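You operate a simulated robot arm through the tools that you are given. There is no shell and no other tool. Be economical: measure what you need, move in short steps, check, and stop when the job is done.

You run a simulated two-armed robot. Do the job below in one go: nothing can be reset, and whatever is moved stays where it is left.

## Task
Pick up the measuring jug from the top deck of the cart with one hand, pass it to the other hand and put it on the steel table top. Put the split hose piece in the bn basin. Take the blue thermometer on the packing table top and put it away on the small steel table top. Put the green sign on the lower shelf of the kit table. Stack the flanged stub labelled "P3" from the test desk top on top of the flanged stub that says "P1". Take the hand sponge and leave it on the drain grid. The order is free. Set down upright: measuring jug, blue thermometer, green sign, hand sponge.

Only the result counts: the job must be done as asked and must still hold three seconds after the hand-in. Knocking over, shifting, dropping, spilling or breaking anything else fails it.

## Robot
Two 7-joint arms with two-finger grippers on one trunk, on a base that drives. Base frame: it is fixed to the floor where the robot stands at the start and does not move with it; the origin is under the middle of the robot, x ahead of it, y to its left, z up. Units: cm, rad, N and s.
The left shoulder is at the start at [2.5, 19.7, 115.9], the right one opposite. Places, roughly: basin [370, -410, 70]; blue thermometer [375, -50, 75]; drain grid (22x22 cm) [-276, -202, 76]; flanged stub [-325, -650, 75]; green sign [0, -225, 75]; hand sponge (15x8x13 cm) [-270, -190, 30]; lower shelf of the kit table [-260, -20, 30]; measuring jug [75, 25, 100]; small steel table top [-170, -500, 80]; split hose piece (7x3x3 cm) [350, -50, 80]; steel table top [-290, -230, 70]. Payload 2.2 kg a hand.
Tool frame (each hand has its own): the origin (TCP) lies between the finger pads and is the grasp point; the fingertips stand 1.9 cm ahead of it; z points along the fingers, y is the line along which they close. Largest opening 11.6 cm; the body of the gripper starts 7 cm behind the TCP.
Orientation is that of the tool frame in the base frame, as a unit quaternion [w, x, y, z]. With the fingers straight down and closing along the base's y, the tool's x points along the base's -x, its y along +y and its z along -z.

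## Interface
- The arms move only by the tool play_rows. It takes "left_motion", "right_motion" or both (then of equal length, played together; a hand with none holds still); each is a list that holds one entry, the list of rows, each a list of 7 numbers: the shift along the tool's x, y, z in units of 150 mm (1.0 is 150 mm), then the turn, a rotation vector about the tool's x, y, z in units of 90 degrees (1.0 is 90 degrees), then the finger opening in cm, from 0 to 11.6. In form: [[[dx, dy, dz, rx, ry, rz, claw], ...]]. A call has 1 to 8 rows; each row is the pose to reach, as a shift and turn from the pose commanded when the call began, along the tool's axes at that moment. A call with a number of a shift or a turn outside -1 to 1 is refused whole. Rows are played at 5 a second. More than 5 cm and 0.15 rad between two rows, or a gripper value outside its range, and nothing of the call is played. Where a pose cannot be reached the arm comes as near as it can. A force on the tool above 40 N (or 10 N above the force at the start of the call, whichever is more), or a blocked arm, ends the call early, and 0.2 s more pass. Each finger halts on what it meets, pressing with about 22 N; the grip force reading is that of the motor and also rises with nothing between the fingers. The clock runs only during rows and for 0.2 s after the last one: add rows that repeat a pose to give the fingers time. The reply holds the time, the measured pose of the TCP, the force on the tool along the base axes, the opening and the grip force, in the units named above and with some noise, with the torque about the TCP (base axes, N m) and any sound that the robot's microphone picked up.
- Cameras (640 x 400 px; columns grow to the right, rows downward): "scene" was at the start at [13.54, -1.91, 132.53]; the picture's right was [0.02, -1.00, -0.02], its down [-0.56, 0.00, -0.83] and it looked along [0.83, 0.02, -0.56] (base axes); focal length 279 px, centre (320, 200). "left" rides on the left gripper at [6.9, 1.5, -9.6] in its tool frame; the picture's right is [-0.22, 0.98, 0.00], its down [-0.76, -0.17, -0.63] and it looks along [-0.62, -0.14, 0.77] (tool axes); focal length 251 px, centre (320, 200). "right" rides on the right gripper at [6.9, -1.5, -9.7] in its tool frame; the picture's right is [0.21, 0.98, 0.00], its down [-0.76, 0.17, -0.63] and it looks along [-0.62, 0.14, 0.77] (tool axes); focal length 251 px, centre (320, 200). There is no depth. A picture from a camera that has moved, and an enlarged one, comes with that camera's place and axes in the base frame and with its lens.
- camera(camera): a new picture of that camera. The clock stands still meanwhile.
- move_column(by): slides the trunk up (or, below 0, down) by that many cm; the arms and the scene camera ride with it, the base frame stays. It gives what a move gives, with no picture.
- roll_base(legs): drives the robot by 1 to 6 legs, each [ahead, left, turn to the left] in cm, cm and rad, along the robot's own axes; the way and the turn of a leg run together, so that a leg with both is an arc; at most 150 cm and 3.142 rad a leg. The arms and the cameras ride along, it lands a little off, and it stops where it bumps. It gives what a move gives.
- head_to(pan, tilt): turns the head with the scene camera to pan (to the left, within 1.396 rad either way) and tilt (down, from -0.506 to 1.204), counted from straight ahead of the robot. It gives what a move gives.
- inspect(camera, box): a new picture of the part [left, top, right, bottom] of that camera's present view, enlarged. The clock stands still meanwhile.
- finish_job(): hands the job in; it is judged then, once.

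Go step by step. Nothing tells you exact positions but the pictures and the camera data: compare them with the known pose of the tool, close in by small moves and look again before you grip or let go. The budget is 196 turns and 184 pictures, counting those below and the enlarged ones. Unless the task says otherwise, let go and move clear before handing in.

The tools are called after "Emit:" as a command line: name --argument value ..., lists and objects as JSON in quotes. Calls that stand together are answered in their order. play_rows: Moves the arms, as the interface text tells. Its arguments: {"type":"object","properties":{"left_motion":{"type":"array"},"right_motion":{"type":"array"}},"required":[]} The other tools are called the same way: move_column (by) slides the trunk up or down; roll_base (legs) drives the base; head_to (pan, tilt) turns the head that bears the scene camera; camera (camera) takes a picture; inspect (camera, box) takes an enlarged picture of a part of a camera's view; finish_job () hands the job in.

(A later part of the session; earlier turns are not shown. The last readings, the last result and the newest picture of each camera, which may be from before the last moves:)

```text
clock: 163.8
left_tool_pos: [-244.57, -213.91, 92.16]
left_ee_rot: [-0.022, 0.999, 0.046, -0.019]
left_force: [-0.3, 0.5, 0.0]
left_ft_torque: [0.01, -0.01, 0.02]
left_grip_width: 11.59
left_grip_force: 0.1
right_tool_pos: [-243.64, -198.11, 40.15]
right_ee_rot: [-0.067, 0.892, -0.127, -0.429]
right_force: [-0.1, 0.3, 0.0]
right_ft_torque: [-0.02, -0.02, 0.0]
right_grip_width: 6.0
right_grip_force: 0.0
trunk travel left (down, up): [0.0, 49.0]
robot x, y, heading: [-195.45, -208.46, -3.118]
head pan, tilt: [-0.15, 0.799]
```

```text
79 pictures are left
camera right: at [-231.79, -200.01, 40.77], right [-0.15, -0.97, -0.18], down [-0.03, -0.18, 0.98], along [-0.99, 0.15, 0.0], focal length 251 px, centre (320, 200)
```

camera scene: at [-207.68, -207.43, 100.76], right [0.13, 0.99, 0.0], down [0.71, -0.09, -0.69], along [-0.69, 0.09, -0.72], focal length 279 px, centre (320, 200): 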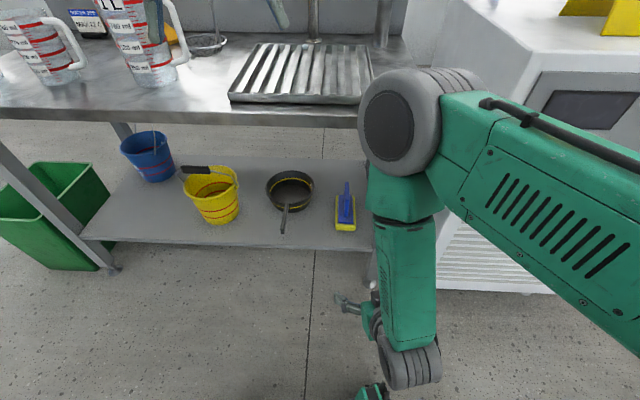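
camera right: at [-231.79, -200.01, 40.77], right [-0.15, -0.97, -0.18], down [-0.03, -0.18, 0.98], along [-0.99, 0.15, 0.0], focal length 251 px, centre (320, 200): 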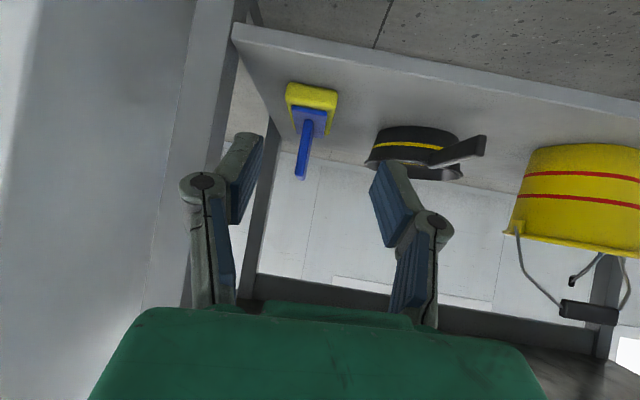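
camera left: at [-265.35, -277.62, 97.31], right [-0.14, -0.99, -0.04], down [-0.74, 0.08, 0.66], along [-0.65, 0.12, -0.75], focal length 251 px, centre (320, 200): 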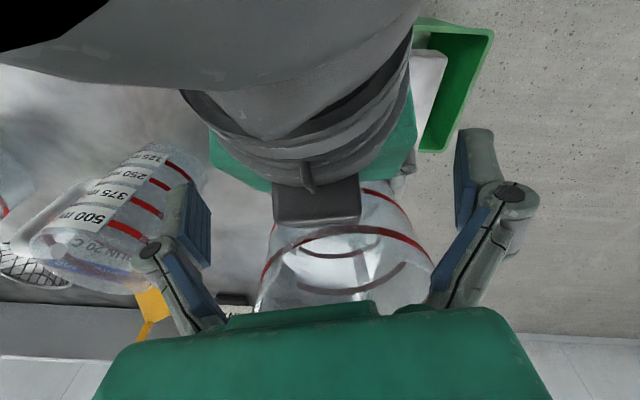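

The handle is edge-on ahead. I drive 12 cm closer for reach, sidestep into line, and look once more.

Emit:
roll_base --legs '[[12, 0, 0]]'

Emit:
play_rows --right_motion '[[[-0.022, -0.125, 0.03, 0, 0, 0, 6], [-0.044, -0.249, 0.06, 0, 0, 0, 6], [-0.1, -0.25, 0.22, 0, 0, 0, 6], [-0.1, -0.25, 0.22, 0, 0, 0, 6]]]'

Emit:
camera --camera "right"

```text
clock: 165.0
left_tool_pos: [-256.66, -214.02, 92.23]
left_ee_rot: [-0.022, 0.999, 0.046, -0.017]
left_force: [0.6, 0.5, -0.6]
left_ft_torque: [0.0, -0.02, -0.01]
left_grip_width: 11.58
left_grip_force: 0.1
right_tool_pos: [-255.72, -198.37, 40.1]
right_ee_rot: [-0.067, 0.892, -0.127, -0.428]
right_force: [0.1, -0.7, -0.9]
right_ft_torque: [-0.02, -0.01, -0.02]
right_grip_width: 5.96
right_grip_force: 0.0
trunk travel left (down, up): [0.0, 49.0]
robot x, y, heading: [-207.65, -208.85, -3.121]
head pan, tilt: [-0.15, 0.799]
```

```text
clock: 166.0
left_tool_pos: [-256.28, -213.98, 92.19]
left_ee_rot: [-0.021, 0.999, 0.046, -0.02]
left_force: [-0.4, 0.1, 0.5]
left_ft_torque: [-0.03, 0.04, 0.01]
left_grip_width: 11.61
left_grip_force: 0.0
right_tool_pos: [-257.77, -193.76, 39.55]
right_ee_rot: [-0.066, 0.891, -0.127, -0.431]
right_force: [0.6, 0.3, 0.0]
right_ft_torque: [-0.03, -0.01, 0.04]
right_grip_width: 5.99
right_grip_force: 0.1
trunk travel left (down, up): [0.0, 49.0]
robot x, y, heading: [-207.26, -208.68, -3.127]
head pan, tilt: [-0.15, 0.799]
```

```text
78 pictures are left
camera right: at [-245.87, -195.61, 40.07], right [-0.15, -0.97, -0.18], down [-0.02, -0.18, 0.98], along [-0.99, 0.15, 0.0], focal length 251 px, centre (320, 200)
```

right: 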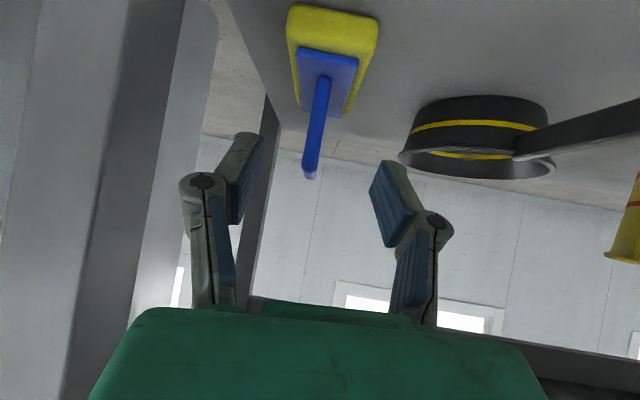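

The handle slants up and back. I advance onto its middle and close.

Emit:
play_rows --right_motion '[[[-0.09, 0.005, 0.19, 0, 0, 0, 6], [-0.18, 0.01, 0.38, 0, 0, 0, 6], [-0.27, 0.015, 0.57, 0, 0, 0, 6], [-0.35, 0.019, 0.74, 0, 0, 0, 6], [-0.35, 0.019, 0.74, 0, 0, 0, 3], [-0.35, 0.019, 0.74, 0, 0, 0, 0], [-0.35, 0.019, 0.74, 0, 0, 0, 0], [-0.35, 0.019, 0.74, 0, 0, 0, 0]]]'

Emit:
camera --camera "right"

```text
clock: 167.8
left_tool_pos: [-255.99, -214.34, 92.43]
left_ee_rot: [-0.024, 0.998, 0.046, -0.021]
left_force: [0.0, 0.3, -0.5]
left_ft_torque: [-0.03, 0.0, -0.02]
left_grip_width: 11.58
left_grip_force: 0.1
right_tool_pos: [-269.12, -190.77, 37.18]
right_ee_rot: [-0.067, 0.89, -0.127, -0.432]
right_force: [1.5, -1.7, 6.8]
right_ft_torque: [0.09, -0.04, 0.07]
right_grip_width: 1.48
right_grip_force: 22.5
trunk travel left (down, up): [0.0, 49.0]
robot x, y, heading: [-208.09, -208.34, -3.123]
head pan, tilt: [-0.15, 0.799]
```

```text
77 pictures are left
camera right: at [-257.21, -192.63, 37.56], right [-0.15, -0.97, -0.18], down [-0.02, -0.18, 0.98], along [-0.99, 0.15, 0.01], focal length 251 px, centre (320, 200)
```

right: 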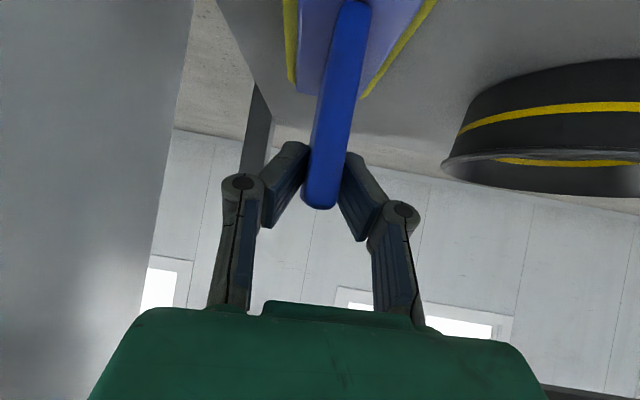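

The handle is gripped (1.5 cm). I lift a little and pull straight back out from under the table.

Emit:
play_rows --right_motion '[[[-0.07, 0, -0.055, 0, 0, 0, 0], [-0.14, 0, -0.11, 0, 0, 0, 0], [-0.26, 0, -0.208, 0, 0, 0, 0], [-0.11, -0.018, -0.394, 0, 0, 0, 0], [0.04, -0.036, -0.58, 0, 0, 0, 0], [0.19, -0.055, -0.766, 0, 0, 0, 0], [0.333, -0.073, -0.952, 0, 0, 0, 0]]]'

Emit:
camera --camera "right"

```text
clock: 169.4
left_tool_pos: [-256.43, -213.95, 92.31]
left_ee_rot: [-0.022, 0.999, 0.045, -0.02]
left_force: [0.2, 0.3, 0.4]
left_ft_torque: [-0.01, 0.0, -0.02]
left_grip_width: 11.62
left_grip_force: 0.0
right_tool_pos: [-255.17, -193.41, 41.53]
right_ee_rot: [-0.067, 0.89, -0.128, -0.431]
right_force: [0.0, -0.5, -2.1]
right_ft_torque: [-0.01, -0.02, 0.01]
right_grip_width: 1.52
right_grip_force: 21.7
trunk travel left (down, up): [0.0, 49.0]
robot x, y, heading: [-207.46, -208.62, -3.118]
head pan, tilt: [-0.15, 0.799]
```

```text
76 pictures are left
camera right: at [-243.38, -195.27, 42.17], right [-0.15, -0.97, -0.18], down [-0.02, -0.17, 0.98], along [-0.99, 0.15, 0.0], focal length 251 px, centre (320, 200)
```

right: 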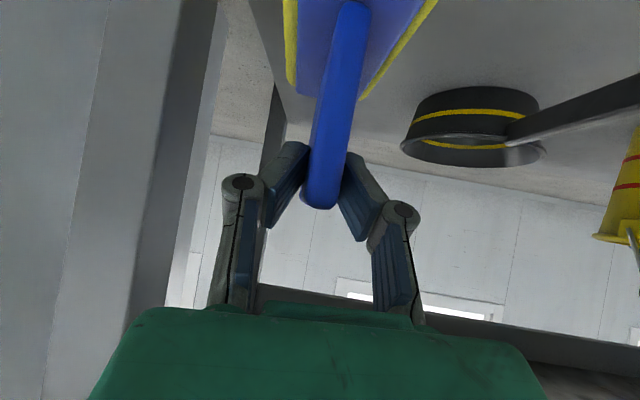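

The sponge is held. I back away from the table and raise the trunk.

Emit:
roll_base --legs '[[-26, 0, 0]]'

Emit:
move_column --by 42

Emit:
play_rows --right_motion '[[[-0.2, 0, -0.16, 0, 0, 0, 0], [-0.4, 0, -0.32, 0, 0, 0, 0], [-0.6, 0, -0.48, 0, 0, 0, 0], [-0.78, 0, -0.624, 0, 0, 0, 0]]]'

Emit:
head_to --pan 0 --tilt 0.7

Emit:
camera --camera "scene"

```text
clock: 171.3
left_tool_pos: [-229.96, -213.62, 92.4]
left_ee_rot: [-0.022, 0.998, 0.046, -0.021]
left_force: [0.1, 1.4, 0.3]
left_ft_torque: [-0.01, 0.02, -0.02]
left_grip_width: 11.59
left_grip_force: 0.1
right_tool_pos: [-229.0, -192.96, 41.68]
right_ee_rot: [-0.066, 0.891, -0.127, -0.431]
right_force: [0.2, 0.0, -1.3]
right_ft_torque: [-0.03, -0.01, 0.04]
right_grip_width: 1.49
right_grip_force: 21.2
trunk travel left (down, up): [0.0, 49.0]
robot x, y, heading: [-181.09, -208.16, -3.12]
head pan, tilt: [-0.15, 0.799]
```

```text
refused: 42 is not a number from -40 to 40
```

```text
clock: 172.3
left_tool_pos: [-229.72, -213.55, 92.5]
left_ee_rot: [-0.022, 0.998, 0.045, -0.022]
left_force: [0.5, -0.2, -0.2]
left_ft_torque: [0.01, 0.05, 0.0]
left_grip_width: 11.6
left_grip_force: 0.1
right_tool_pos: [-228.82, -193.31, 56.91]
right_ee_rot: [-0.066, 0.89, -0.126, -0.432]
right_force: [-0.1, -0.3, -0.6]
right_ft_torque: [-0.02, -0.03, -0.01]
right_grip_width: 1.51
right_grip_force: 22.3
trunk travel left (down, up): [0.0, 49.0]
robot x, y, heading: [-181.27, -208.53, -3.123]
head pan, tilt: [-0.15, 0.799]
```

```text
clock: 173.0
left_tool_pos: [-229.85, -213.62, 92.31]
left_ee_rot: [-0.022, 0.998, 0.046, -0.021]
left_force: [0.1, -0.5, -1.1]
left_ft_torque: [-0.02, 0.01, 0.03]
left_grip_width: 11.6
left_grip_force: 0.0
right_tool_pos: [-228.85, -193.33, 56.94]
right_ee_rot: [-0.066, 0.89, -0.127, -0.433]
right_force: [-0.3, 0.1, -2.3]
right_ft_torque: [0.02, 0.0, 0.0]
right_grip_width: 1.51
right_grip_force: 21.7
trunk travel left (down, up): [0.0, 49.0]
robot x, y, heading: [-181.03, -208.37, -3.114]
head pan, tilt: [0.0, 0.7]
```

```text
75 pictures are left
camera scene: at [-193.87, -208.41, 101.59], right [-0.02, 1.0, 0.0], down [0.65, 0.01, -0.76], along [-0.76, -0.01, -0.65], focal length 279 px, centre (320, 200)
```

scene: 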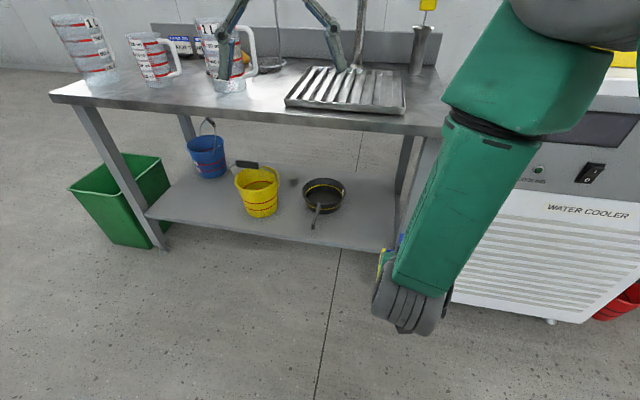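

Emit:
move_column --by 40

Emit:
roll_base --legs '[[22, 8, 0]]'

Emit:
camera --camera "scene"

Emit:
camera --camera "right"

```text
clock: 176.8
left_tool_pos: [-229.89, -213.62, 132.42]
left_ee_rot: [-0.022, 0.998, 0.046, -0.021]
left_force: [0.8, -0.2, 0.3]
left_ft_torque: [0.01, 0.02, -0.01]
left_grip_width: 11.59
left_grip_force: 0.0
right_tool_pos: [-228.95, -193.22, 96.91]
right_ee_rot: [-0.066, 0.89, -0.127, -0.432]
right_force: [0.2, 0.4, -1.5]
right_ft_torque: [-0.05, -0.04, 0.03]
right_grip_width: 1.52
right_grip_force: 21.2
trunk travel left (down, up): [-40.0, 9.0]
robot x, y, heading: [-181.64, -208.31, -3.118]
head pan, tilt: [0.0, 0.7]
```

```text
clock: 178.6
left_tool_pos: [-251.72, -222.36, 132.39]
left_ee_rot: [-0.022, 0.998, 0.047, -0.021]
left_force: [0.2, -0.3, -0.3]
left_ft_torque: [-0.03, 0.01, 0.02]
left_grip_width: 11.6
left_grip_force: 0.1
right_tool_pos: [-250.64, -201.94, 96.87]
right_ee_rot: [-0.066, 0.891, -0.127, -0.432]
right_force: [0.4, 0.7, -0.9]
right_ft_torque: [-0.05, -0.03, 0.03]
right_grip_width: 1.48
right_grip_force: 21.8
trunk travel left (down, up): [-40.0, 9.0]
robot x, y, heading: [-203.28, -216.39, -3.119]
head pan, tilt: [0.0, 0.7]
```

```text
74 pictures are left
camera scene: at [-215.7, -217.12, 141.6], right [-0.02, 1.0, 0.0], down [0.65, 0.01, -0.76], along [-0.76, -0.02, -0.65], focal length 279 px, centre (320, 200)
```

scene: 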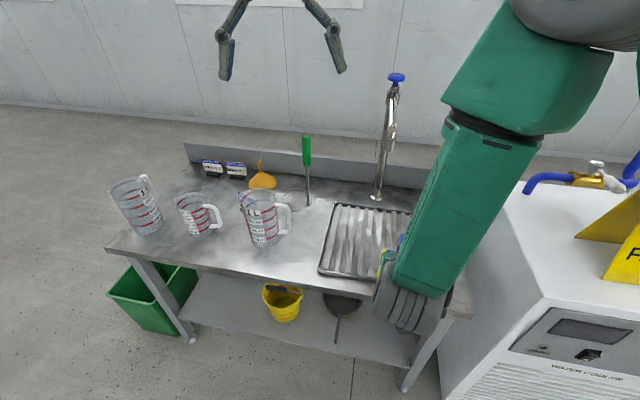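

```text
73 pictures are left
camera right: at [-238.74, -203.83, 97.37], right [-0.15, -0.97, -0.18], down [-0.02, -0.18, 0.98], along [-0.99, 0.15, 0.01], focal length 251 px, centre (320, 200)
```

right: 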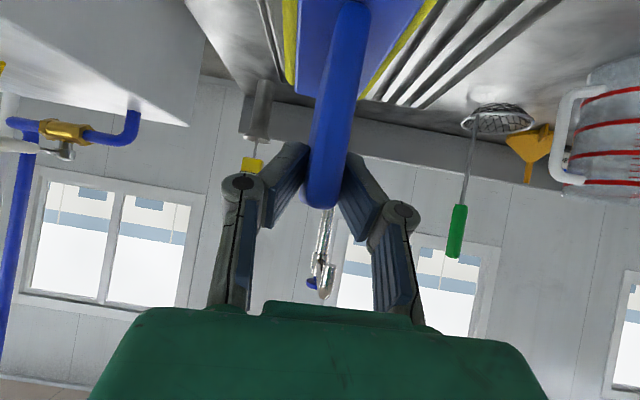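

I drive closer and bring the sponge over the grid (centre about [-275, -204]).

Emit:
roll_base --legs '[[14, 0, 0]]'

Emit:
play_rows --right_motion '[[[-0.04, 0.08, 0.16, 0, 0, 0, 0], [-0.08, 0.16, 0.32, 0, 0, 0, 0], [-0.12, 0.24, 0.48, 0, 0, 0, 0], [-0.169, 0.317, 0.635, 0, 0, 0, 0], [-0.169, 0.317, 0.635, 0, 0, 0, 0]]]'

Emit:
camera --camera "left"

Emit:
camera --camera "scene"

```text
clock: 179.9
left_tool_pos: [-265.9, -222.57, 132.54]
left_ee_rot: [-0.022, 0.998, 0.046, -0.023]
left_force: [1.2, 0.3, 0.1]
left_ft_torque: [0.02, -0.01, 0.01]
left_grip_width: 11.58
left_grip_force: 0.0
right_tool_pos: [-264.84, -202.15, 97.09]
right_ee_rot: [-0.066, 0.89, -0.127, -0.433]
right_force: [0.8, -1.1, -1.7]
right_ft_torque: [0.01, -0.01, 0.01]
right_grip_width: 1.5
right_grip_force: 21.7
trunk travel left (down, up): [-40.0, 9.0]
robot x, y, heading: [-218.04, -217.15, -3.117]
head pan, tilt: [0.0, 0.7]
```

```text
clock: 181.1
left_tool_pos: [-265.62, -222.51, 132.73]
left_ee_rot: [-0.021, 0.998, 0.046, -0.024]
left_force: [0.3, 0.2, -0.8]
left_ft_torque: [-0.01, 0.01, -0.03]
left_grip_width: 11.6
left_grip_force: 0.1
right_tool_pos: [-274.83, -204.24, 93.23]
right_ee_rot: [-0.066, 0.89, -0.127, -0.433]
right_force: [0.3, 0.2, -1.5]
right_ft_torque: [0.01, -0.04, 0.0]
right_grip_width: 1.51
right_grip_force: 22.2
trunk travel left (down, up): [-40.0, 9.0]
robot x, y, heading: [-218.11, -217.05, -3.125]
head pan, tilt: [0.0, 0.7]
```

```text
72 pictures are left
camera left: at [-258.05, -223.79, 141.86], right [-0.12, -0.99, -0.04], down [-0.74, 0.07, 0.67], along [-0.66, 0.11, -0.74], focal length 251 px, centre (320, 200)
```

left: 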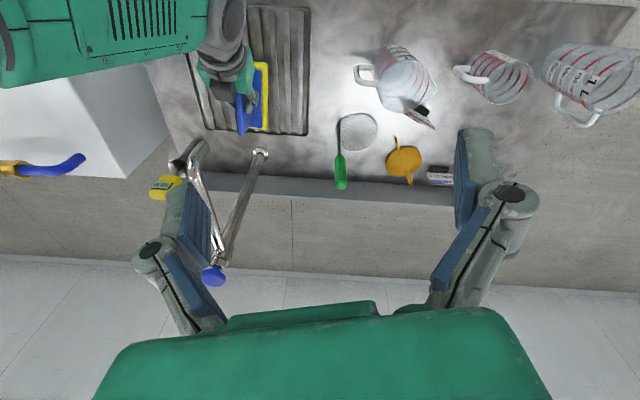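

```text
71 pictures are left
camera scene: at [-230.44, -217.37, 141.59], right [-0.02, 1.0, 0.0], down [0.65, 0.01, -0.76], along [-0.76, -0.01, -0.65], focal length 279 px, centre (320, 200)
```

scene: 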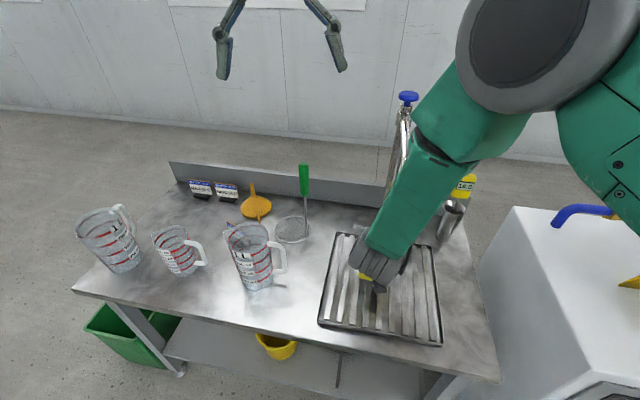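

The sponge is over the grid. I lower it slowly.

Emit:
play_rows --right_motion '[[[0.15, -0.06, 0.08, 0, 0, 0, 0], [0.304, -0.12, 0.156, 0, 0, 0, 0], [0.343, -0.12, 0.187, 0, 0, 0, 0], [0.382, -0.12, 0.218, 0, 0, 0, 0], [0.382, -0.12, 0.218, 0, 0, 0, 0]]]'

Emit:
inspect --camera "left" --box '[150, 0, 350, 160]'

```text
clock: 182.3
left_tool_pos: [-265.42, -222.44, 132.75]
left_ee_rot: [-0.022, 0.998, 0.046, -0.025]
left_force: [-0.3, 0.2, 0.4]
left_ft_torque: [0.01, -0.01, 0.0]
left_grip_width: 11.57
left_grip_force: 0.0
right_tool_pos: [-273.67, -202.7, 87.07]
right_ee_rot: [-0.067, 0.887, -0.128, -0.438]
right_force: [-2.1, 2.9, 19.4]
right_ft_torque: [0.18, 0.32, 0.01]
right_grip_width: 1.5
right_grip_force: 21.8
trunk travel left (down, up): [-40.0, 9.0]
robot x, y, heading: [-217.83, -217.18, -3.12]
head pan, tilt: [0.0, 0.7]
```

```text
2.50 times, centred on (250, 80) of left
camera zoom: at [-257.9, -223.82, 141.94], right [-0.12, -0.99, -0.04], down [-0.74, 0.07, 0.67], along [-0.67, 0.11, -0.74], focal length 629 px, centre (495, 500)
```

zoom: 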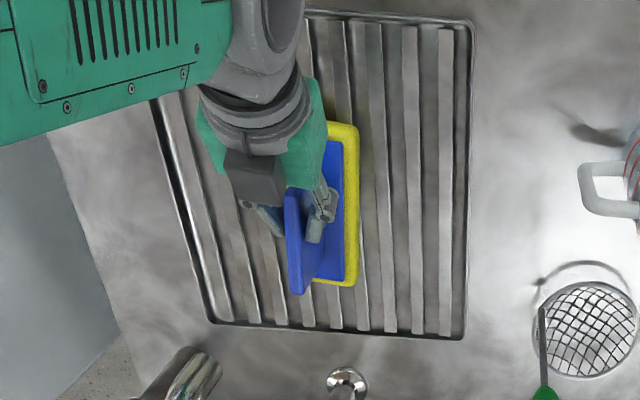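

It rests on the grid (19 N). I ease off, open and back out along the fingers.

Emit:
play_rows --right_motion '[[[-0.015, 0, -0.012, 0, 0, 0, 0], [-0.015, 0, -0.012, 0, 0, 0, 3], [-0.015, 0, -0.012, 0, 0, 0, 6], [-0.015, 0, -0.012, 0, 0, 0, 6], [-0.03, 0, -0.15, 0, 0, 0, 6], [-0.1, 0, -0.4, 0, 0, 0, 6], [-0.2, 0, -0.68, 0, 0, 0, 6], [-0.3, 0, -0.95, 0, 0, 0, 6]]]'

Emit:
inspect --camera "left" --box '[150, 0, 350, 160]'

```text
clock: 184.1
left_tool_pos: [-265.5, -222.58, 132.73]
left_ee_rot: [-0.023, 0.998, 0.045, -0.025]
left_force: [0.0, -0.7, -0.1]
left_ft_torque: [-0.01, -0.02, -0.03]
left_grip_width: 11.61
left_grip_force: 0.0
right_tool_pos: [-264.86, -204.86, 98.96]
right_ee_rot: [-0.067, 0.891, -0.132, -0.43]
right_force: [0.5, 0.2, 0.0]
right_ft_torque: [0.03, 0.03, 0.01]
right_grip_width: 6.0
right_grip_force: 0.0
trunk travel left (down, up): [-40.0, 9.0]
robot x, y, heading: [-217.64, -217.44, -3.115]
head pan, tilt: [0.0, 0.7]
```

```text
2.50 times, centred on (250, 80) of left
camera zoom: at [-257.89, -223.85, 141.93], right [-0.12, -0.99, -0.04], down [-0.74, 0.07, 0.67], along [-0.67, 0.11, -0.74], focal length 629 px, centre (495, 500)
```

zoom: 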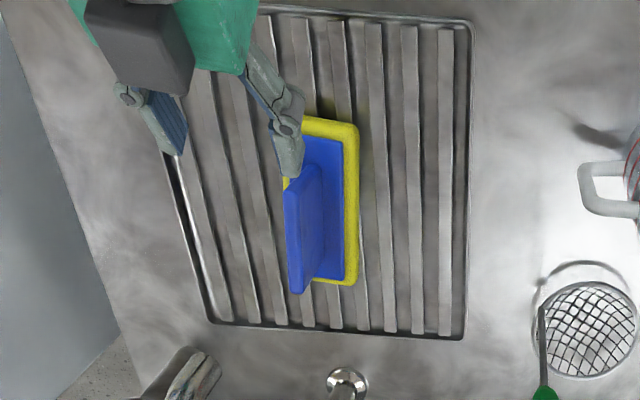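

The sponge stands on the drain grid. Next is the green sign near [0, -225, 75]: I back off and turn around.

Emit:
roll_base --legs '[[-60, 0, 0], [0, 0, 1.57], [0, 0, 1.55]]'

Emit:
head_to --pan 0 --tilt 0.4

Emit:
camera --camera "scene"

```text
clock: 195.1
left_tool_pos: [-109.75, -212.81, 132.66]
left_ee_rot: [0.023, -0.024, 0.999, -0.022]
left_force: [0.5, 0.3, -0.5]
left_ft_torque: [-0.02, -0.01, 0.01]
left_grip_width: 11.6
left_grip_force: 0.2
right_tool_pos: [-110.89, -230.25, 99.28]
right_ee_rot: [0.431, 0.153, 0.886, -0.074]
right_force: [-0.2, -0.2, -0.2]
right_ft_torque: [0.0, -0.02, -0.01]
right_grip_width: 5.96
right_grip_force: 0.0
trunk travel left (down, up): [-40.0, 9.0]
robot x, y, heading: [-157.37, -215.75, -0.022]
head pan, tilt: [0.0, 0.7]
```

```text
clock: 195.8
left_tool_pos: [-110.1, -212.71, 132.83]
left_ee_rot: [0.025, -0.023, 0.999, -0.023]
left_force: [-0.4, -0.1, 0.5]
left_ft_torque: [-0.03, 0.03, 0.0]
left_grip_width: 11.6
left_grip_force: 0.1
right_tool_pos: [-111.22, -230.29, 99.38]
right_ee_rot: [0.432, 0.155, 0.885, -0.074]
right_force: [0.7, 0.0, 0.1]
right_ft_torque: [-0.02, -0.02, 0.02]
right_grip_width: 5.99
right_grip_force: 0.1
trunk travel left (down, up): [-40.0, 9.0]
robot x, y, heading: [-157.43, -215.73, -0.026]
head pan, tilt: [0.0, 0.4]
```

```text
68 pictures are left
camera scene: at [-143.96, -216.19, 144.27], right [-0.03, -1.0, 0.0], down [-0.39, 0.01, -0.92], along [0.92, -0.02, -0.39], focal length 279 px, centre (320, 200)
```

scene: 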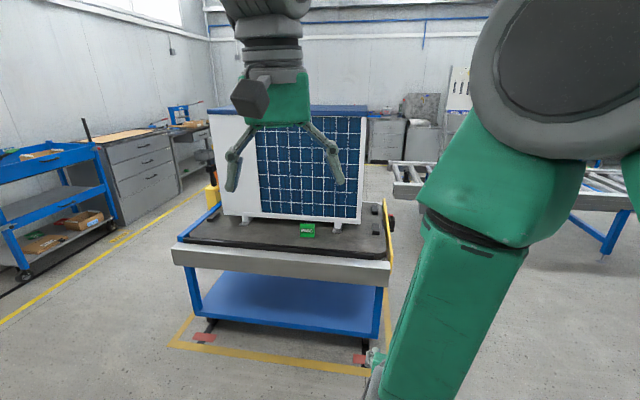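

The sign stands on the trolley's top in front of the heat pump. I zoom in.

Emit:
inspect --camera "scene" --box '[260, 200, 360, 270]'

```text
5.71 times, centred on (310, 235) of scene
camera zoom: at [-143.96, -216.19, 144.27], right [-0.03, -1.0, 0.0], down [-0.39, 0.01, -0.92], along [0.92, -0.02, -0.39], focal length 1594 px, centre (377, 0)
```

zoom: 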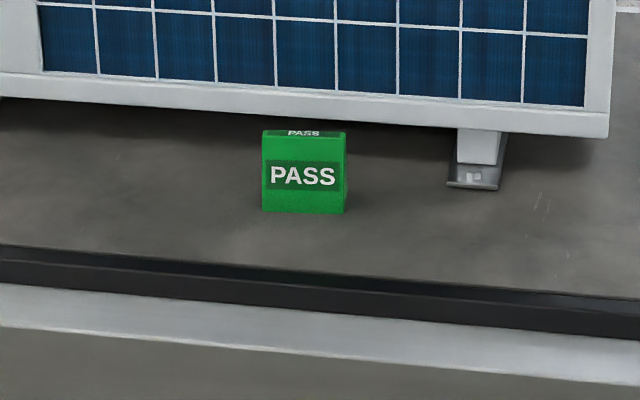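

The sign is a 7 cm wide block, about 7 cm tall. I will take it with the forward-tilted right hand, so I drive closer and straighten that hand.

Emit:
roll_base --legs '[[66, 15, 0.022]]'

Emit:
play_rows --right_motion '[[[0, 0, 0, -0.05, 0, -0.04, 11.6], [0, 0, 0, -0.1, 0, -0.08, 11.6], [0, 0, 0, -0.151, 0, -0.117, 11.6], [0, 0, 0, -0.151, 0, -0.117, 11.6]]]'

Emit:
camera --camera "right"

Emit:
camera --camera "scene"

```text
clock: 199.6
left_tool_pos: [-44.7, -197.71, 132.78]
left_ee_rot: [0.025, -0.036, 0.999, -0.022]
left_force: [0.2, -0.5, -0.7]
left_ft_torque: [0.01, 0.02, -0.03]
left_grip_width: 11.62
left_grip_force: 0.1
right_tool_pos: [-45.27, -215.29, 99.66]
right_ee_rot: [0.434, 0.146, 0.886, -0.069]
right_force: [0.2, -0.4, -0.3]
right_ft_torque: [0.0, -0.02, 0.0]
right_grip_width: 6.01
right_grip_force: 0.1
trunk travel left (down, up): [-40.0, 9.0]
robot x, y, heading: [-92.44, -202.08, -0.005]
head pan, tilt: [0.0, 0.4]
```

```text
clock: 200.6
left_tool_pos: [-45.04, -197.8, 132.95]
left_ee_rot: [0.026, -0.036, 0.999, -0.021]
left_force: [0.8, 0.3, -0.4]
left_ft_torque: [-0.01, -0.02, -0.01]
left_grip_width: 11.61
left_grip_force: 0.1
right_tool_pos: [-45.43, -215.34, 99.65]
right_ee_rot: [0.44, 0.011, 0.898, -0.001]
right_force: [-0.4, 0.9, -0.1]
right_ft_torque: [-0.01, -0.01, 0.01]
right_grip_width: 11.59
right_grip_force: 0.1
trunk travel left (down, up): [-40.0, 9.0]
robot x, y, heading: [-92.35, -202.01, -0.003]
head pan, tilt: [0.0, 0.4]
```

```text
66 pictures are left
camera right: at [-57.33, -216.55, 100.03], right [-0.11, 0.98, -0.16], down [-0.03, 0.16, 0.99], along [0.99, 0.11, 0.02], focal length 251 px, centre (320, 200)
```

right: 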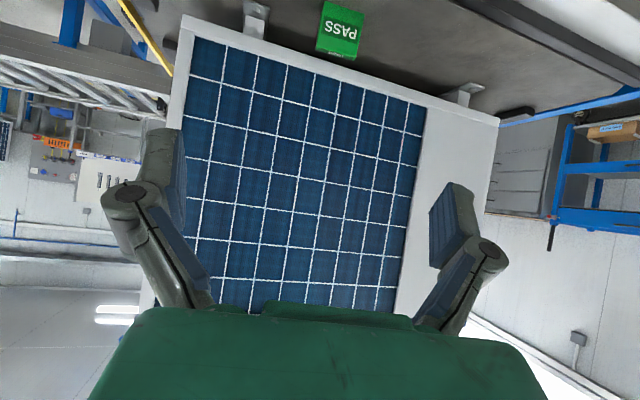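

```text
65 pictures are left
camera scene: at [-78.49, -202.01, 144.28], right [0.0, -1.0, 0.0], down [-0.39, 0.0, -0.92], along [0.92, 0.0, -0.39], focal length 279 px, centre (320, 200)
```

scene: 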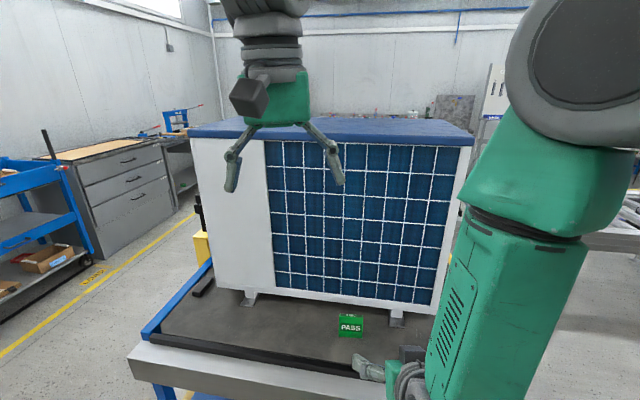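

Triangulating, the sign is at about [-6.5, -212.4, 66]. I lower the trunk and drive closer.

Emit:
move_column --by -24

Emit:
roll_base --legs '[[27, 0, 0]]'

Emit:
camera --camera "right"

```text
clock: 203.1
left_tool_pos: [-44.99, -197.67, 108.9]
left_ee_rot: [0.027, -0.035, 0.999, -0.023]
left_force: [0.7, 0.3, -0.4]
left_ft_torque: [-0.01, 0.0, 0.02]
left_grip_width: 11.56
left_grip_force: 0.1
right_tool_pos: [-45.63, -215.37, 75.73]
right_ee_rot: [0.44, 0.012, 0.898, -0.002]
right_force: [0.3, 0.5, 0.1]
right_ft_torque: [0.01, 0.03, 0.0]
right_grip_width: 11.6
right_grip_force: 0.1
trunk travel left (down, up): [-16.0, 33.0]
robot x, y, heading: [-92.2, -201.9, -0.004]
head pan, tilt: [0.0, 0.4]
```

```text
clock: 205.0
left_tool_pos: [-18.02, -197.64, 108.86]
left_ee_rot: [0.025, -0.036, 0.999, -0.022]
left_force: [-0.1, -0.4, 0.7]
left_ft_torque: [-0.01, 0.02, 0.0]
left_grip_width: 11.58
left_grip_force: 0.0
right_tool_pos: [-18.46, -215.33, 75.6]
right_ee_rot: [0.44, 0.011, 0.898, -0.002]
right_force: [-0.5, -0.4, -0.1]
right_ft_torque: [0.01, 0.03, -0.02]
right_grip_width: 11.58
right_grip_force: 0.1
trunk travel left (down, up): [-16.0, 33.0]
robot x, y, heading: [-65.46, -201.68, -0.0]
head pan, tilt: [0.0, 0.4]
```

```text
64 pictures are left
camera right: at [-30.3, -216.46, 75.99], right [-0.11, 0.98, -0.16], down [-0.03, 0.16, 0.99], along [0.99, 0.12, 0.01], focal length 251 px, centre (320, 200)
```

right: 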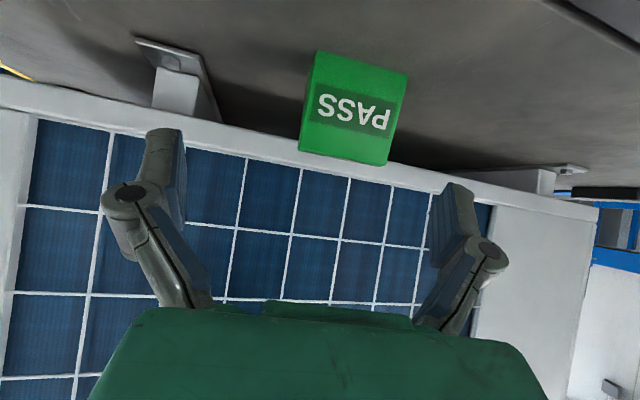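

The sign's face is about 8 cm wide at [-8.3, -212.4, 63.5–72]. I slide the fingers around it and close.

Emit:
play_rows --right_motion '[[[0, 0.19, 0.0, 0, 0, 0, 11.6], [-0.03, 0.19, 0.24, 0, 0, 0, 11.6], [-0.05, 0.19, 0.48, 0, 0, 0, 11.6], [-0.08, 0.19, 0.72, 0, 0, 0, 11.6], [-0.1, 0.19, 0.94, 0, 0, 0, 11.6], [-0.1, 0.19, 0.94, 0, 0, 0, 8.5], [-0.1, 0.19, 0.94, 0, 0, 0, 6], [-0.1, 0.19, 0.94, 0, 0, 0, 6]]]'

Emit:
camera --camera "right"

```text
clock: 206.8
left_tool_pos: [-18.39, -197.66, 109.07]
left_ee_rot: [0.027, -0.036, 0.999, -0.022]
left_force: [0.6, -0.8, 0.0]
left_ft_torque: [0.01, 0.02, -0.03]
left_grip_width: 11.59
left_grip_force: 0.1
right_tool_pos: [-6.32, -212.51, 68.43]
right_ee_rot: [0.441, 0.012, 0.897, -0.003]
right_force: [-0.5, 0.4, -0.2]
right_ft_torque: [-0.01, -0.02, 0.01]
right_grip_width: 8.67
right_grip_force: 21.8
trunk travel left (down, up): [-16.0, 33.0]
robot x, y, heading: [-65.21, -202.11, 0.005]
head pan, tilt: [0.0, 0.4]
```

```text
63 pictures are left
camera right: at [-18.17, -213.81, 68.76], right [-0.11, 0.98, -0.16], down [-0.04, 0.16, 0.99], along [0.99, 0.12, 0.02], focal length 251 px, centre (320, 200)
```

right: 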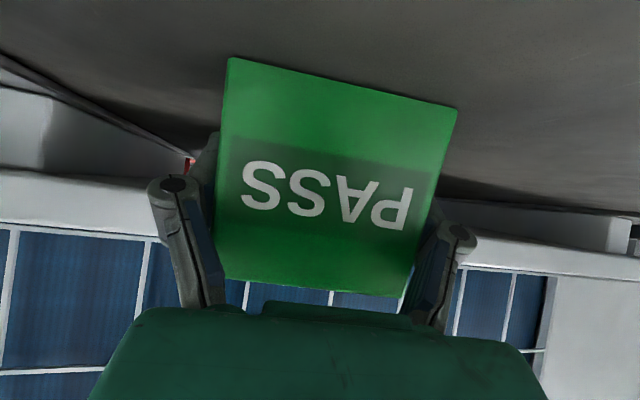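

The sign is gripped (8.7 cm). I lift it, back away, and drive to the kit table.

Emit:
play_rows --right_motion '[[[-0.08, 0, -0.06, 0, 0, 0, 6], [-0.18, 0, -0.14, 0, 0, 0, 6], [-0.32, 0, -0.25, 0, 0, 0, 6], [-0.5, 0, -0.39, 0, 0, 0, 6]]]'

Emit:
roll_base --legs '[[-50, 0, 0], [0, 0, 1.57], [0, 0, 1.57], [0, -140, 0], [50, 0, 0]]'

Emit:
camera --camera "scene"

```text
clock: 207.8
left_tool_pos: [-18.37, -197.61, 109.03]
left_ee_rot: [0.027, -0.036, 0.999, -0.023]
left_force: [-0.9, 0.5, -0.4]
left_ft_torque: [0.02, -0.01, 0.01]
left_grip_width: 11.6
left_grip_force: 0.1
right_tool_pos: [-6.62, -212.5, 77.95]
right_ee_rot: [0.442, 0.011, 0.897, -0.001]
right_force: [-0.4, -0.2, -0.7]
right_ft_torque: [-0.01, -0.01, 0.01]
right_grip_width: 8.69
right_grip_force: 22.1
trunk travel left (down, up): [-16.0, 33.0]
robot x, y, heading: [-65.51, -202.28, 0.001]
head pan, tilt: [0.0, 0.4]
```

```text
clock: 227.3
left_tool_pos: [-212.55, -69.1, 109.04]
left_ee_rot: [-0.023, 0.999, 0.031, -0.027]
left_force: [-0.1, -0.7, -0.1]
left_ft_torque: [0.03, 0.03, 0.02]
left_grip_width: 11.63
left_grip_force: 0.1
right_tool_pos: [-224.01, -53.94, 77.87]
right_ee_rot: [-0.004, 0.897, -0.014, -0.442]
right_force: [0.3, -0.5, -0.2]
right_ft_torque: [-0.02, 0.0, 0.0]
right_grip_width: 8.65
right_grip_force: 22.0
trunk travel left (down, up): [-16.0, 33.0]
robot x, y, heading: [-165.02, -64.96, 3.13]
head pan, tilt: [0.0, 0.4]
```

```text
62 pictures are left
camera scene: at [-178.74, -64.84, 120.27], right [0.01, 1.0, 0.0], down [0.39, 0.0, -0.92], along [-0.92, 0.01, -0.39], focal length 279 px, centre (320, 200)
```

scene: 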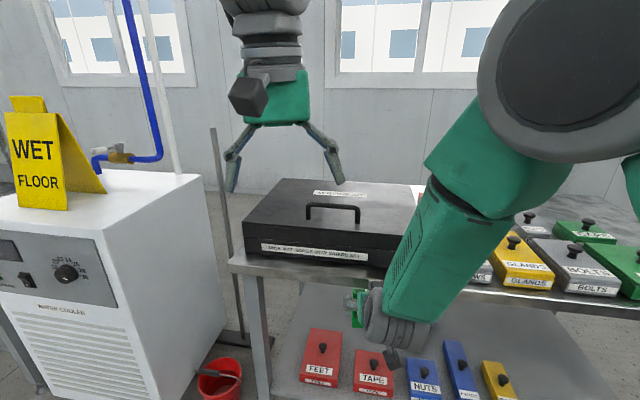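

The lower shelf's right part, beyond the yellow box (y about 10–40), looks free. I strafe right and lower the trunk.

Emit:
roll_base --legs '[[0, -74, 0]]'

Emit:
move_column --by -16

Emit:
play_rows --right_motion '[[[0.18, 0, 0.14, 0, 0, 0, 6], [0.36, 0, 0.28, 0, 0, 0, 6], [0.54, 0, 0.42, 0, 0, 0, 6], [0.72, 0, 0.56, 0, 0, 0, 6], [0.9, 0, 0.7, 0, 0, 0, 6]]]'

Emit:
camera --camera "scene"

```text
clock: 229.2
left_tool_pos: [-211.3, -53.17, 109.45]
left_ee_rot: [-0.045, 0.998, 0.038, -0.031]
left_force: [0.7, -0.5, -0.4]
left_ft_torque: [0.09, 0.02, 0.0]
left_grip_width: 11.62
left_grip_force: 0.1
right_tool_pos: [-222.33, -36.26, 77.39]
right_ee_rot: [-0.013, 0.905, -0.016, -0.425]
right_force: [1.4, -3.0, 0.4]
right_ft_torque: [0.11, 0.04, -0.18]
right_grip_width: 8.67
right_grip_force: 22.5
trunk travel left (down, up): [-16.0, 33.0]
robot x, y, heading: [-165.27, -44.43, 3.136]
head pan, tilt: [0.0, 0.4]
stopped in leg 1: the force on the tool passed its limit at 73 N (the readings are from after the stop); the commanded pose is now the measured one
```

```text
clock: 231.1
left_tool_pos: [-211.39, -48.01, 93.42]
left_ee_rot: [-0.024, 0.999, 0.034, -0.031]
left_force: [0.0, 1.2, 0.1]
left_ft_torque: [-0.14, 0.01, 0.01]
left_grip_width: 11.59
left_grip_force: 0.0
right_tool_pos: [-222.73, -32.8, 61.42]
right_ee_rot: [0.003, 0.903, -0.021, -0.429]
right_force: [-0.5, 1.0, -2.0]
right_ft_torque: [-0.1, 0.03, 0.08]
right_grip_width: 8.66
right_grip_force: 22.5
trunk travel left (down, up): [0.0, 49.0]
robot x, y, heading: [-165.58, -43.92, 3.138]
head pan, tilt: [0.0, 0.4]
```

```text
clock: 232.3
left_tool_pos: [-211.44, -50.75, 93.42]
left_ee_rot: [-0.035, 0.998, 0.038, -0.03]
left_force: [0.3, -0.5, 0.0]
left_ft_torque: [0.09, 0.03, -0.02]
left_grip_width: 11.6
left_grip_force: 0.0
right_tool_pos: [-222.11, -34.96, 44.38]
right_ee_rot: [-0.004, 0.904, -0.016, -0.428]
right_force: [0.5, -0.2, 0.2]
right_ft_torque: [0.05, -0.02, -0.06]
right_grip_width: 8.67
right_grip_force: 22.0
trunk travel left (down, up): [0.0, 49.0]
robot x, y, heading: [-165.51, -44.18, 3.135]
head pan, tilt: [0.0, 0.4]
```

```text
61 pictures are left
camera scene: at [-178.49, -44.75, 104.26], right [0.0, 1.0, 0.01], down [0.39, 0.01, -0.92], along [-0.92, 0.01, -0.39], focal length 279 px, centre (320, 200)
```

scene: 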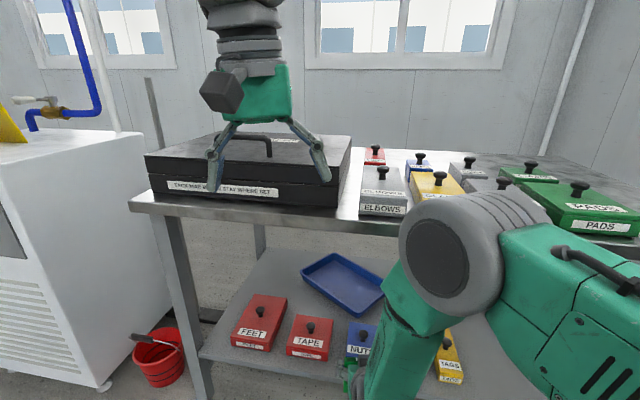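

The hand brushed the turned table edge. I back off 18 cm, strafe right to the free end and look again.

Emit:
roll_base --legs '[[-18, 0, 0], [0, -52, 0]]'

Emit:
head_to --pan 0 --tilt 0.6

Emit:
camera --camera "scene"

Emit:
camera --camera "right"

```text
clock: 236.6
left_tool_pos: [-192.75, 3.58, 93.82]
left_ee_rot: [-0.019, 0.999, 0.034, -0.035]
left_force: [0.2, -0.2, 0.0]
left_ft_torque: [0.05, -0.02, -0.01]
left_grip_width: 11.58
left_grip_force: 0.0
right_tool_pos: [-203.72, 17.97, 44.52]
right_ee_rot: [0.01, 0.902, -0.025, -0.43]
right_force: [0.6, -1.1, -0.7]
right_ft_torque: [0.04, 0.01, -0.04]
right_grip_width: 8.67
right_grip_force: 22.2
trunk travel left (down, up): [0.0, 49.0]
robot x, y, heading: [-147.61, 7.57, 3.131]
head pan, tilt: [0.0, 0.4]
stopped in leg 2: the robot was blocked; the commanded pose is now the measured one
```

```text
clock: 237.3
left_tool_pos: [-192.82, 3.61, 93.7]
left_ee_rot: [-0.021, 0.999, 0.034, -0.033]
left_force: [-0.2, 0.4, 0.0]
left_ft_torque: [-0.03, 0.03, 0.0]
left_grip_width: 11.59
left_grip_force: 0.0
right_tool_pos: [-203.66, 18.08, 44.58]
right_ee_rot: [0.008, 0.902, -0.025, -0.43]
right_force: [-0.8, -0.2, -1.1]
right_ft_torque: [0.01, 0.02, -0.01]
right_grip_width: 8.68
right_grip_force: 22.0
trunk travel left (down, up): [0.0, 49.0]
robot x, y, heading: [-147.07, 7.42, 3.132]
head pan, tilt: [0.0, 0.6]
```

```text
60 pictures are left
camera scene: at [-160.68, 5.39, 102.36], right [0.01, 1.0, 0.02], down [0.57, 0.01, -0.82], along [-0.82, 0.02, -0.57], focal length 279 px, centre (320, 200)
```

scene: 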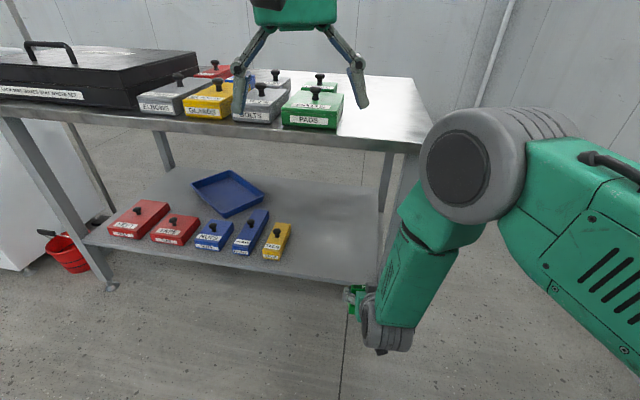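

```text
59 pictures are left
camera right: at [-191.75, 19.14, 45.07], right [0.1, -0.99, -0.13], down [0.01, -0.13, 0.99], along [-1.0, -0.1, 0.0], focal length 251 px, centre (320, 200)
```

right: 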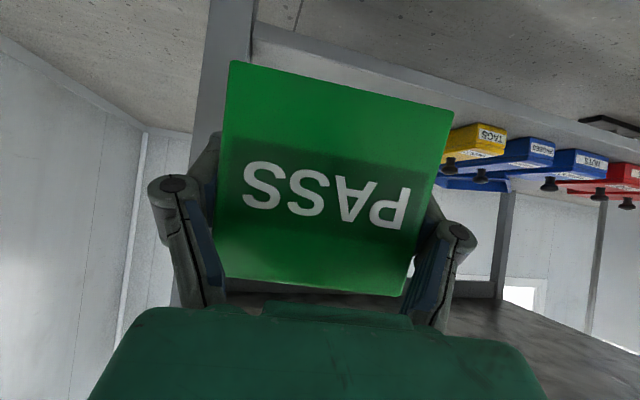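

The free area is right of the yellow box: about y −2 to 25, front edge x ≈ −222. I align at y ≈ 11 and drive the hand in over the shelf.

Emit:
roll_base --legs '[[0, 6, 0], [29, 0, 0]]'

Emit:
camera --camera "scene"

```text
clock: 239.8
left_tool_pos: [-218.18, -1.04, 94.08]
left_ee_rot: [-0.015, 0.999, 0.031, -0.038]
left_force: [1.2, 0.6, 0.2]
left_ft_torque: [-0.05, 0.02, 0.04]
left_grip_width: 11.6
left_grip_force: 0.1
right_tool_pos: [-228.52, 12.23, 44.13]
right_ee_rot: [0.015, 0.905, -0.022, -0.425]
right_force: [1.5, -2.6, -1.5]
right_ft_torque: [0.09, 0.07, -0.11]
right_grip_width: 8.66
right_grip_force: 21.9
trunk travel left (down, up): [0.0, 49.0]
robot x, y, heading: [-173.42, 1.32, 3.131]
head pan, tilt: [0.0, 0.6]
stopped in leg 2: the robot was blocked; the commanded pose is now the measured one
```

```text
58 pictures are left
camera scene: at [-186.27, 1.77, 102.47], right [0.01, 1.0, 0.0], down [0.57, 0.0, -0.82], along [-0.82, 0.01, -0.57], focal length 279 px, centre (320, 200)
```

scene: 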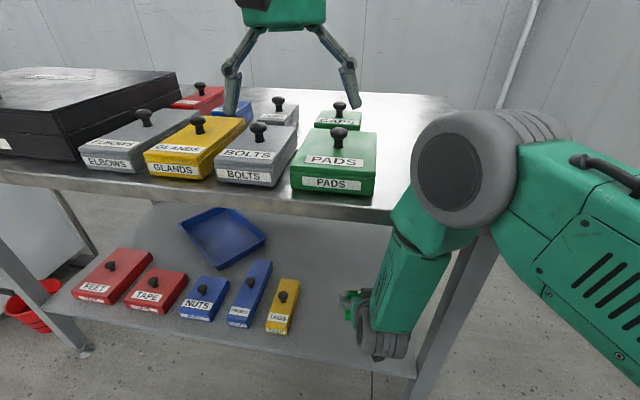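

The forearm touches the table's right leg or edge. I ease back 3 cm and left 3 cm, then extend the arm in and lower.

Emit:
roll_base --legs '[[-3, 3, 0]]'

Emit:
play_rows --right_motion '[[[-0.08, 0, 0.1, 0, 0, 0, 6], [-0.16, 0, 0.2, 0, 0, 0, 6], [-0.24, 0, 0.3, 0, 0, 0, 6], [-0.28, 0, 0.36, 0, 0, 0, 6], [-0.28, 0, 0.36, 0, 0, 0, 6]]]'

Emit:
camera --camera "scene"

```text
clock: 240.6
left_tool_pos: [-215.24, -1.44, 94.15]
left_ee_rot: [-0.005, 0.999, 0.029, -0.039]
left_force: [-0.4, 2.6, -0.5]
left_ft_torque: [-0.15, 0.01, 0.0]
left_grip_width: 11.58
left_grip_force: 0.1
right_tool_pos: [-225.65, 10.91, 43.98]
right_ee_rot: [0.021, 0.905, -0.028, -0.424]
right_force: [0.5, 1.4, -1.8]
right_ft_torque: [-0.08, -0.02, 0.1]
right_grip_width: 8.68
right_grip_force: 21.9
trunk travel left (down, up): [0.0, 49.0]
robot x, y, heading: [-170.61, -0.79, 3.129]
head pan, tilt: [0.0, 0.6]
```

```text
clock: 241.8
left_tool_pos: [-215.1, -3.97, 94.13]
left_ee_rot: [-0.018, 0.999, 0.029, -0.039]
left_force: [0.5, -0.9, 0.0]
left_ft_torque: [0.07, 0.01, -0.02]
left_grip_width: 11.62
left_grip_force: 0.1
right_tool_pos: [-232.44, 9.98, 44.14]
right_ee_rot: [0.009, 0.905, -0.024, -0.425]
right_force: [-0.5, -0.6, -0.4]
right_ft_torque: [0.02, -0.01, -0.04]
right_grip_width: 8.68
right_grip_force: 22.3
trunk travel left (down, up): [0.0, 49.0]
robot x, y, heading: [-170.6, -0.94, 3.131]
head pan, tilt: [0.0, 0.6]
```

```text
57 pictures are left
camera scene: at [-183.48, -1.65, 102.45], right [0.01, 1.0, 0.01], down [0.57, 0.0, -0.82], along [-0.82, 0.01, -0.57], focal length 279 px, centre (320, 200)
```

scene: 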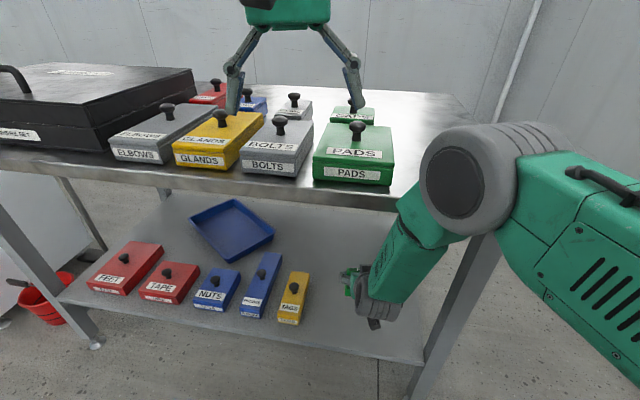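

Good position. I lower the sign gently until it touches the shelf.

Emit:
play_rows --right_motion '[[[0.13, 0, 0.107, 0, 0, 0, 6], [0.26, 0, 0.213, 0, 0, 0, 6], [0.36, 0, 0.3, 0, 0, 0, 6], [0.4, 0, 0.333, 0, 0, 0, 6], [0.43, 0, 0.36, 0, 0, 0, 6], [0.46, 0, 0.383, 0, 0, 0, 6], [0.48, 0, 0.4, 0, 0, 0, 6]]]'

Emit:
inspect --camera "scene" --box '[260, 230, 440, 370]'

```text
clock: 243.4
left_tool_pos: [-215.07, -3.24, 94.18]
left_ee_rot: [-0.013, 0.999, 0.027, -0.04]
left_force: [0.6, -1.0, 0.0]
left_ft_torque: [0.01, 0.03, 0.01]
left_grip_width: 11.61
left_grip_force: 0.0
right_tool_pos: [-232.52, 10.11, 34.66]
right_ee_rot: [0.012, 0.904, -0.025, -0.426]
right_force: [-0.1, 0.1, -0.4]
right_ft_torque: [0.0, 0.03, -0.01]
right_grip_width: 8.66
right_grip_force: 22.1
trunk travel left (down, up): [0.0, 49.0]
robot x, y, heading: [-170.72, -1.0, 3.132]
head pan, tilt: [0.0, 0.6]
```

```text
2.86 times, centred on (350, 300) of scene
camera zoom: at [-183.48, -0.77, 102.45], right [0.01, 1.0, 0.0], down [0.57, 0.0, -0.82], along [-0.82, 0.01, -0.57], focal length 797 px, centre (234, -86)
```

zoom: 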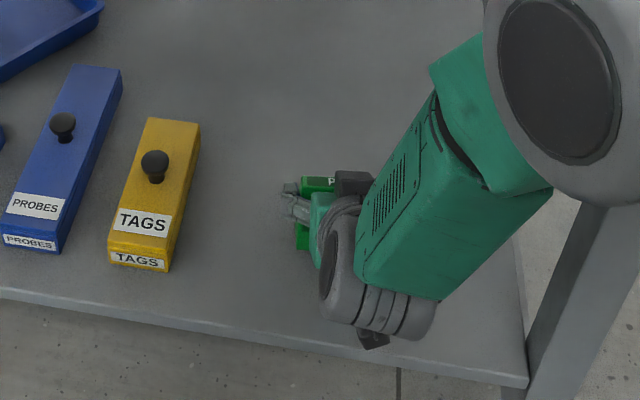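

Emit:
play_rows --right_motion '[[[0.025, 0, 0.02, 0, 0, 0, 6], [0.05, 0, 0.04, 0, 0, 0, 6], [0.075, 0, 0.06, 0, 0, 0, 6], [0.1, 0, 0.08, 0, 0, 0, 6], [0.125, 0, 0.1, 0, 0, 0, 6]]]'

```text
clock: 244.6
left_tool_pos: [-214.91, -3.08, 94.34]
left_ee_rot: [-0.014, 0.999, 0.028, -0.04]
left_force: [0.7, 0.3, 0.2]
left_ft_torque: [-0.01, -0.02, 0.01]
left_grip_width: 11.59
left_grip_force: 0.0
right_tool_pos: [-232.51, 9.9, 32.78]
right_ee_rot: [0.014, 0.902, -0.024, -0.43]
right_force: [0.0, -9.5, 25.7]
right_ft_torque: [0.35, -0.22, 0.01]
right_grip_width: 8.84
right_grip_force: 21.6
trunk travel left (down, up): [0.0, 49.0]
robot x, y, heading: [-170.69, -0.89, 3.131]
head pan, tilt: [0.0, 0.6]
```

Contact (26 N). I ease off slightly, open and back out.

Emit:
play_rows --right_motion '[[[-0.015, 0, -0.012, 0, 0, 0, 6], [-0.015, 0, -0.012, 0, 0, 0, 9.5], [-0.015, 0, -0.012, 0, 0, 0, 11.6], [-0.015, 0, -0.012, 0, 0, 0, 11.6], [-0.015, 0, -0.15, 0, 0, 0, 11.6], [0, 0, -0.35, 0, 0, 0, 11.6], [0.02, 0, -0.6, 0, 0, 0, 11.6], [0.04, 0, -0.85, 0, 0, 0, 11.6]]]'

Emit:
camera --camera "right"

```text
clock: 246.4
left_tool_pos: [-215.06, -2.89, 94.19]
left_ee_rot: [-0.013, 0.999, 0.028, -0.04]
left_force: [1.4, -0.9, 0.6]
left_ft_torque: [0.01, 0.03, 0.06]
left_grip_width: 11.61
left_grip_force: 0.1
right_tool_pos: [-222.09, 9.97, 40.07]
right_ee_rot: [0.014, 0.904, -0.025, -0.426]
right_force: [0.5, -0.1, -1.0]
right_ft_torque: [0.03, -0.01, 0.03]
right_grip_width: 11.59
right_grip_force: 0.0
trunk travel left (down, up): [0.0, 49.0]
robot x, y, heading: [-170.47, -0.55, 3.128]
head pan, tilt: [0.0, 0.6]
```

```text
55 pictures are left
camera right: at [-210.17, 11.29, 40.76], right [0.1, -0.99, -0.12], down [0.0, -0.12, 0.99], along [-0.99, -0.1, -0.01], focal length 251 px, centre (320, 200)
```

right: 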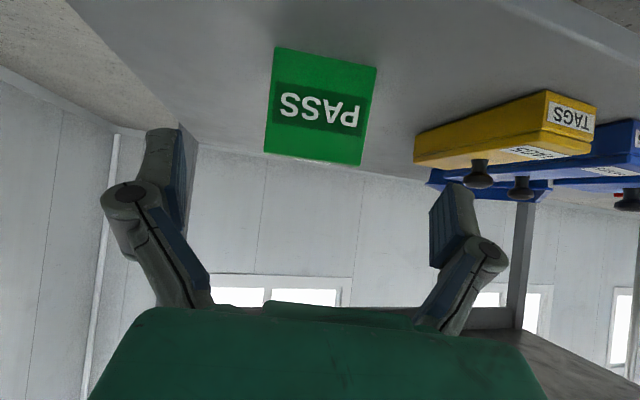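

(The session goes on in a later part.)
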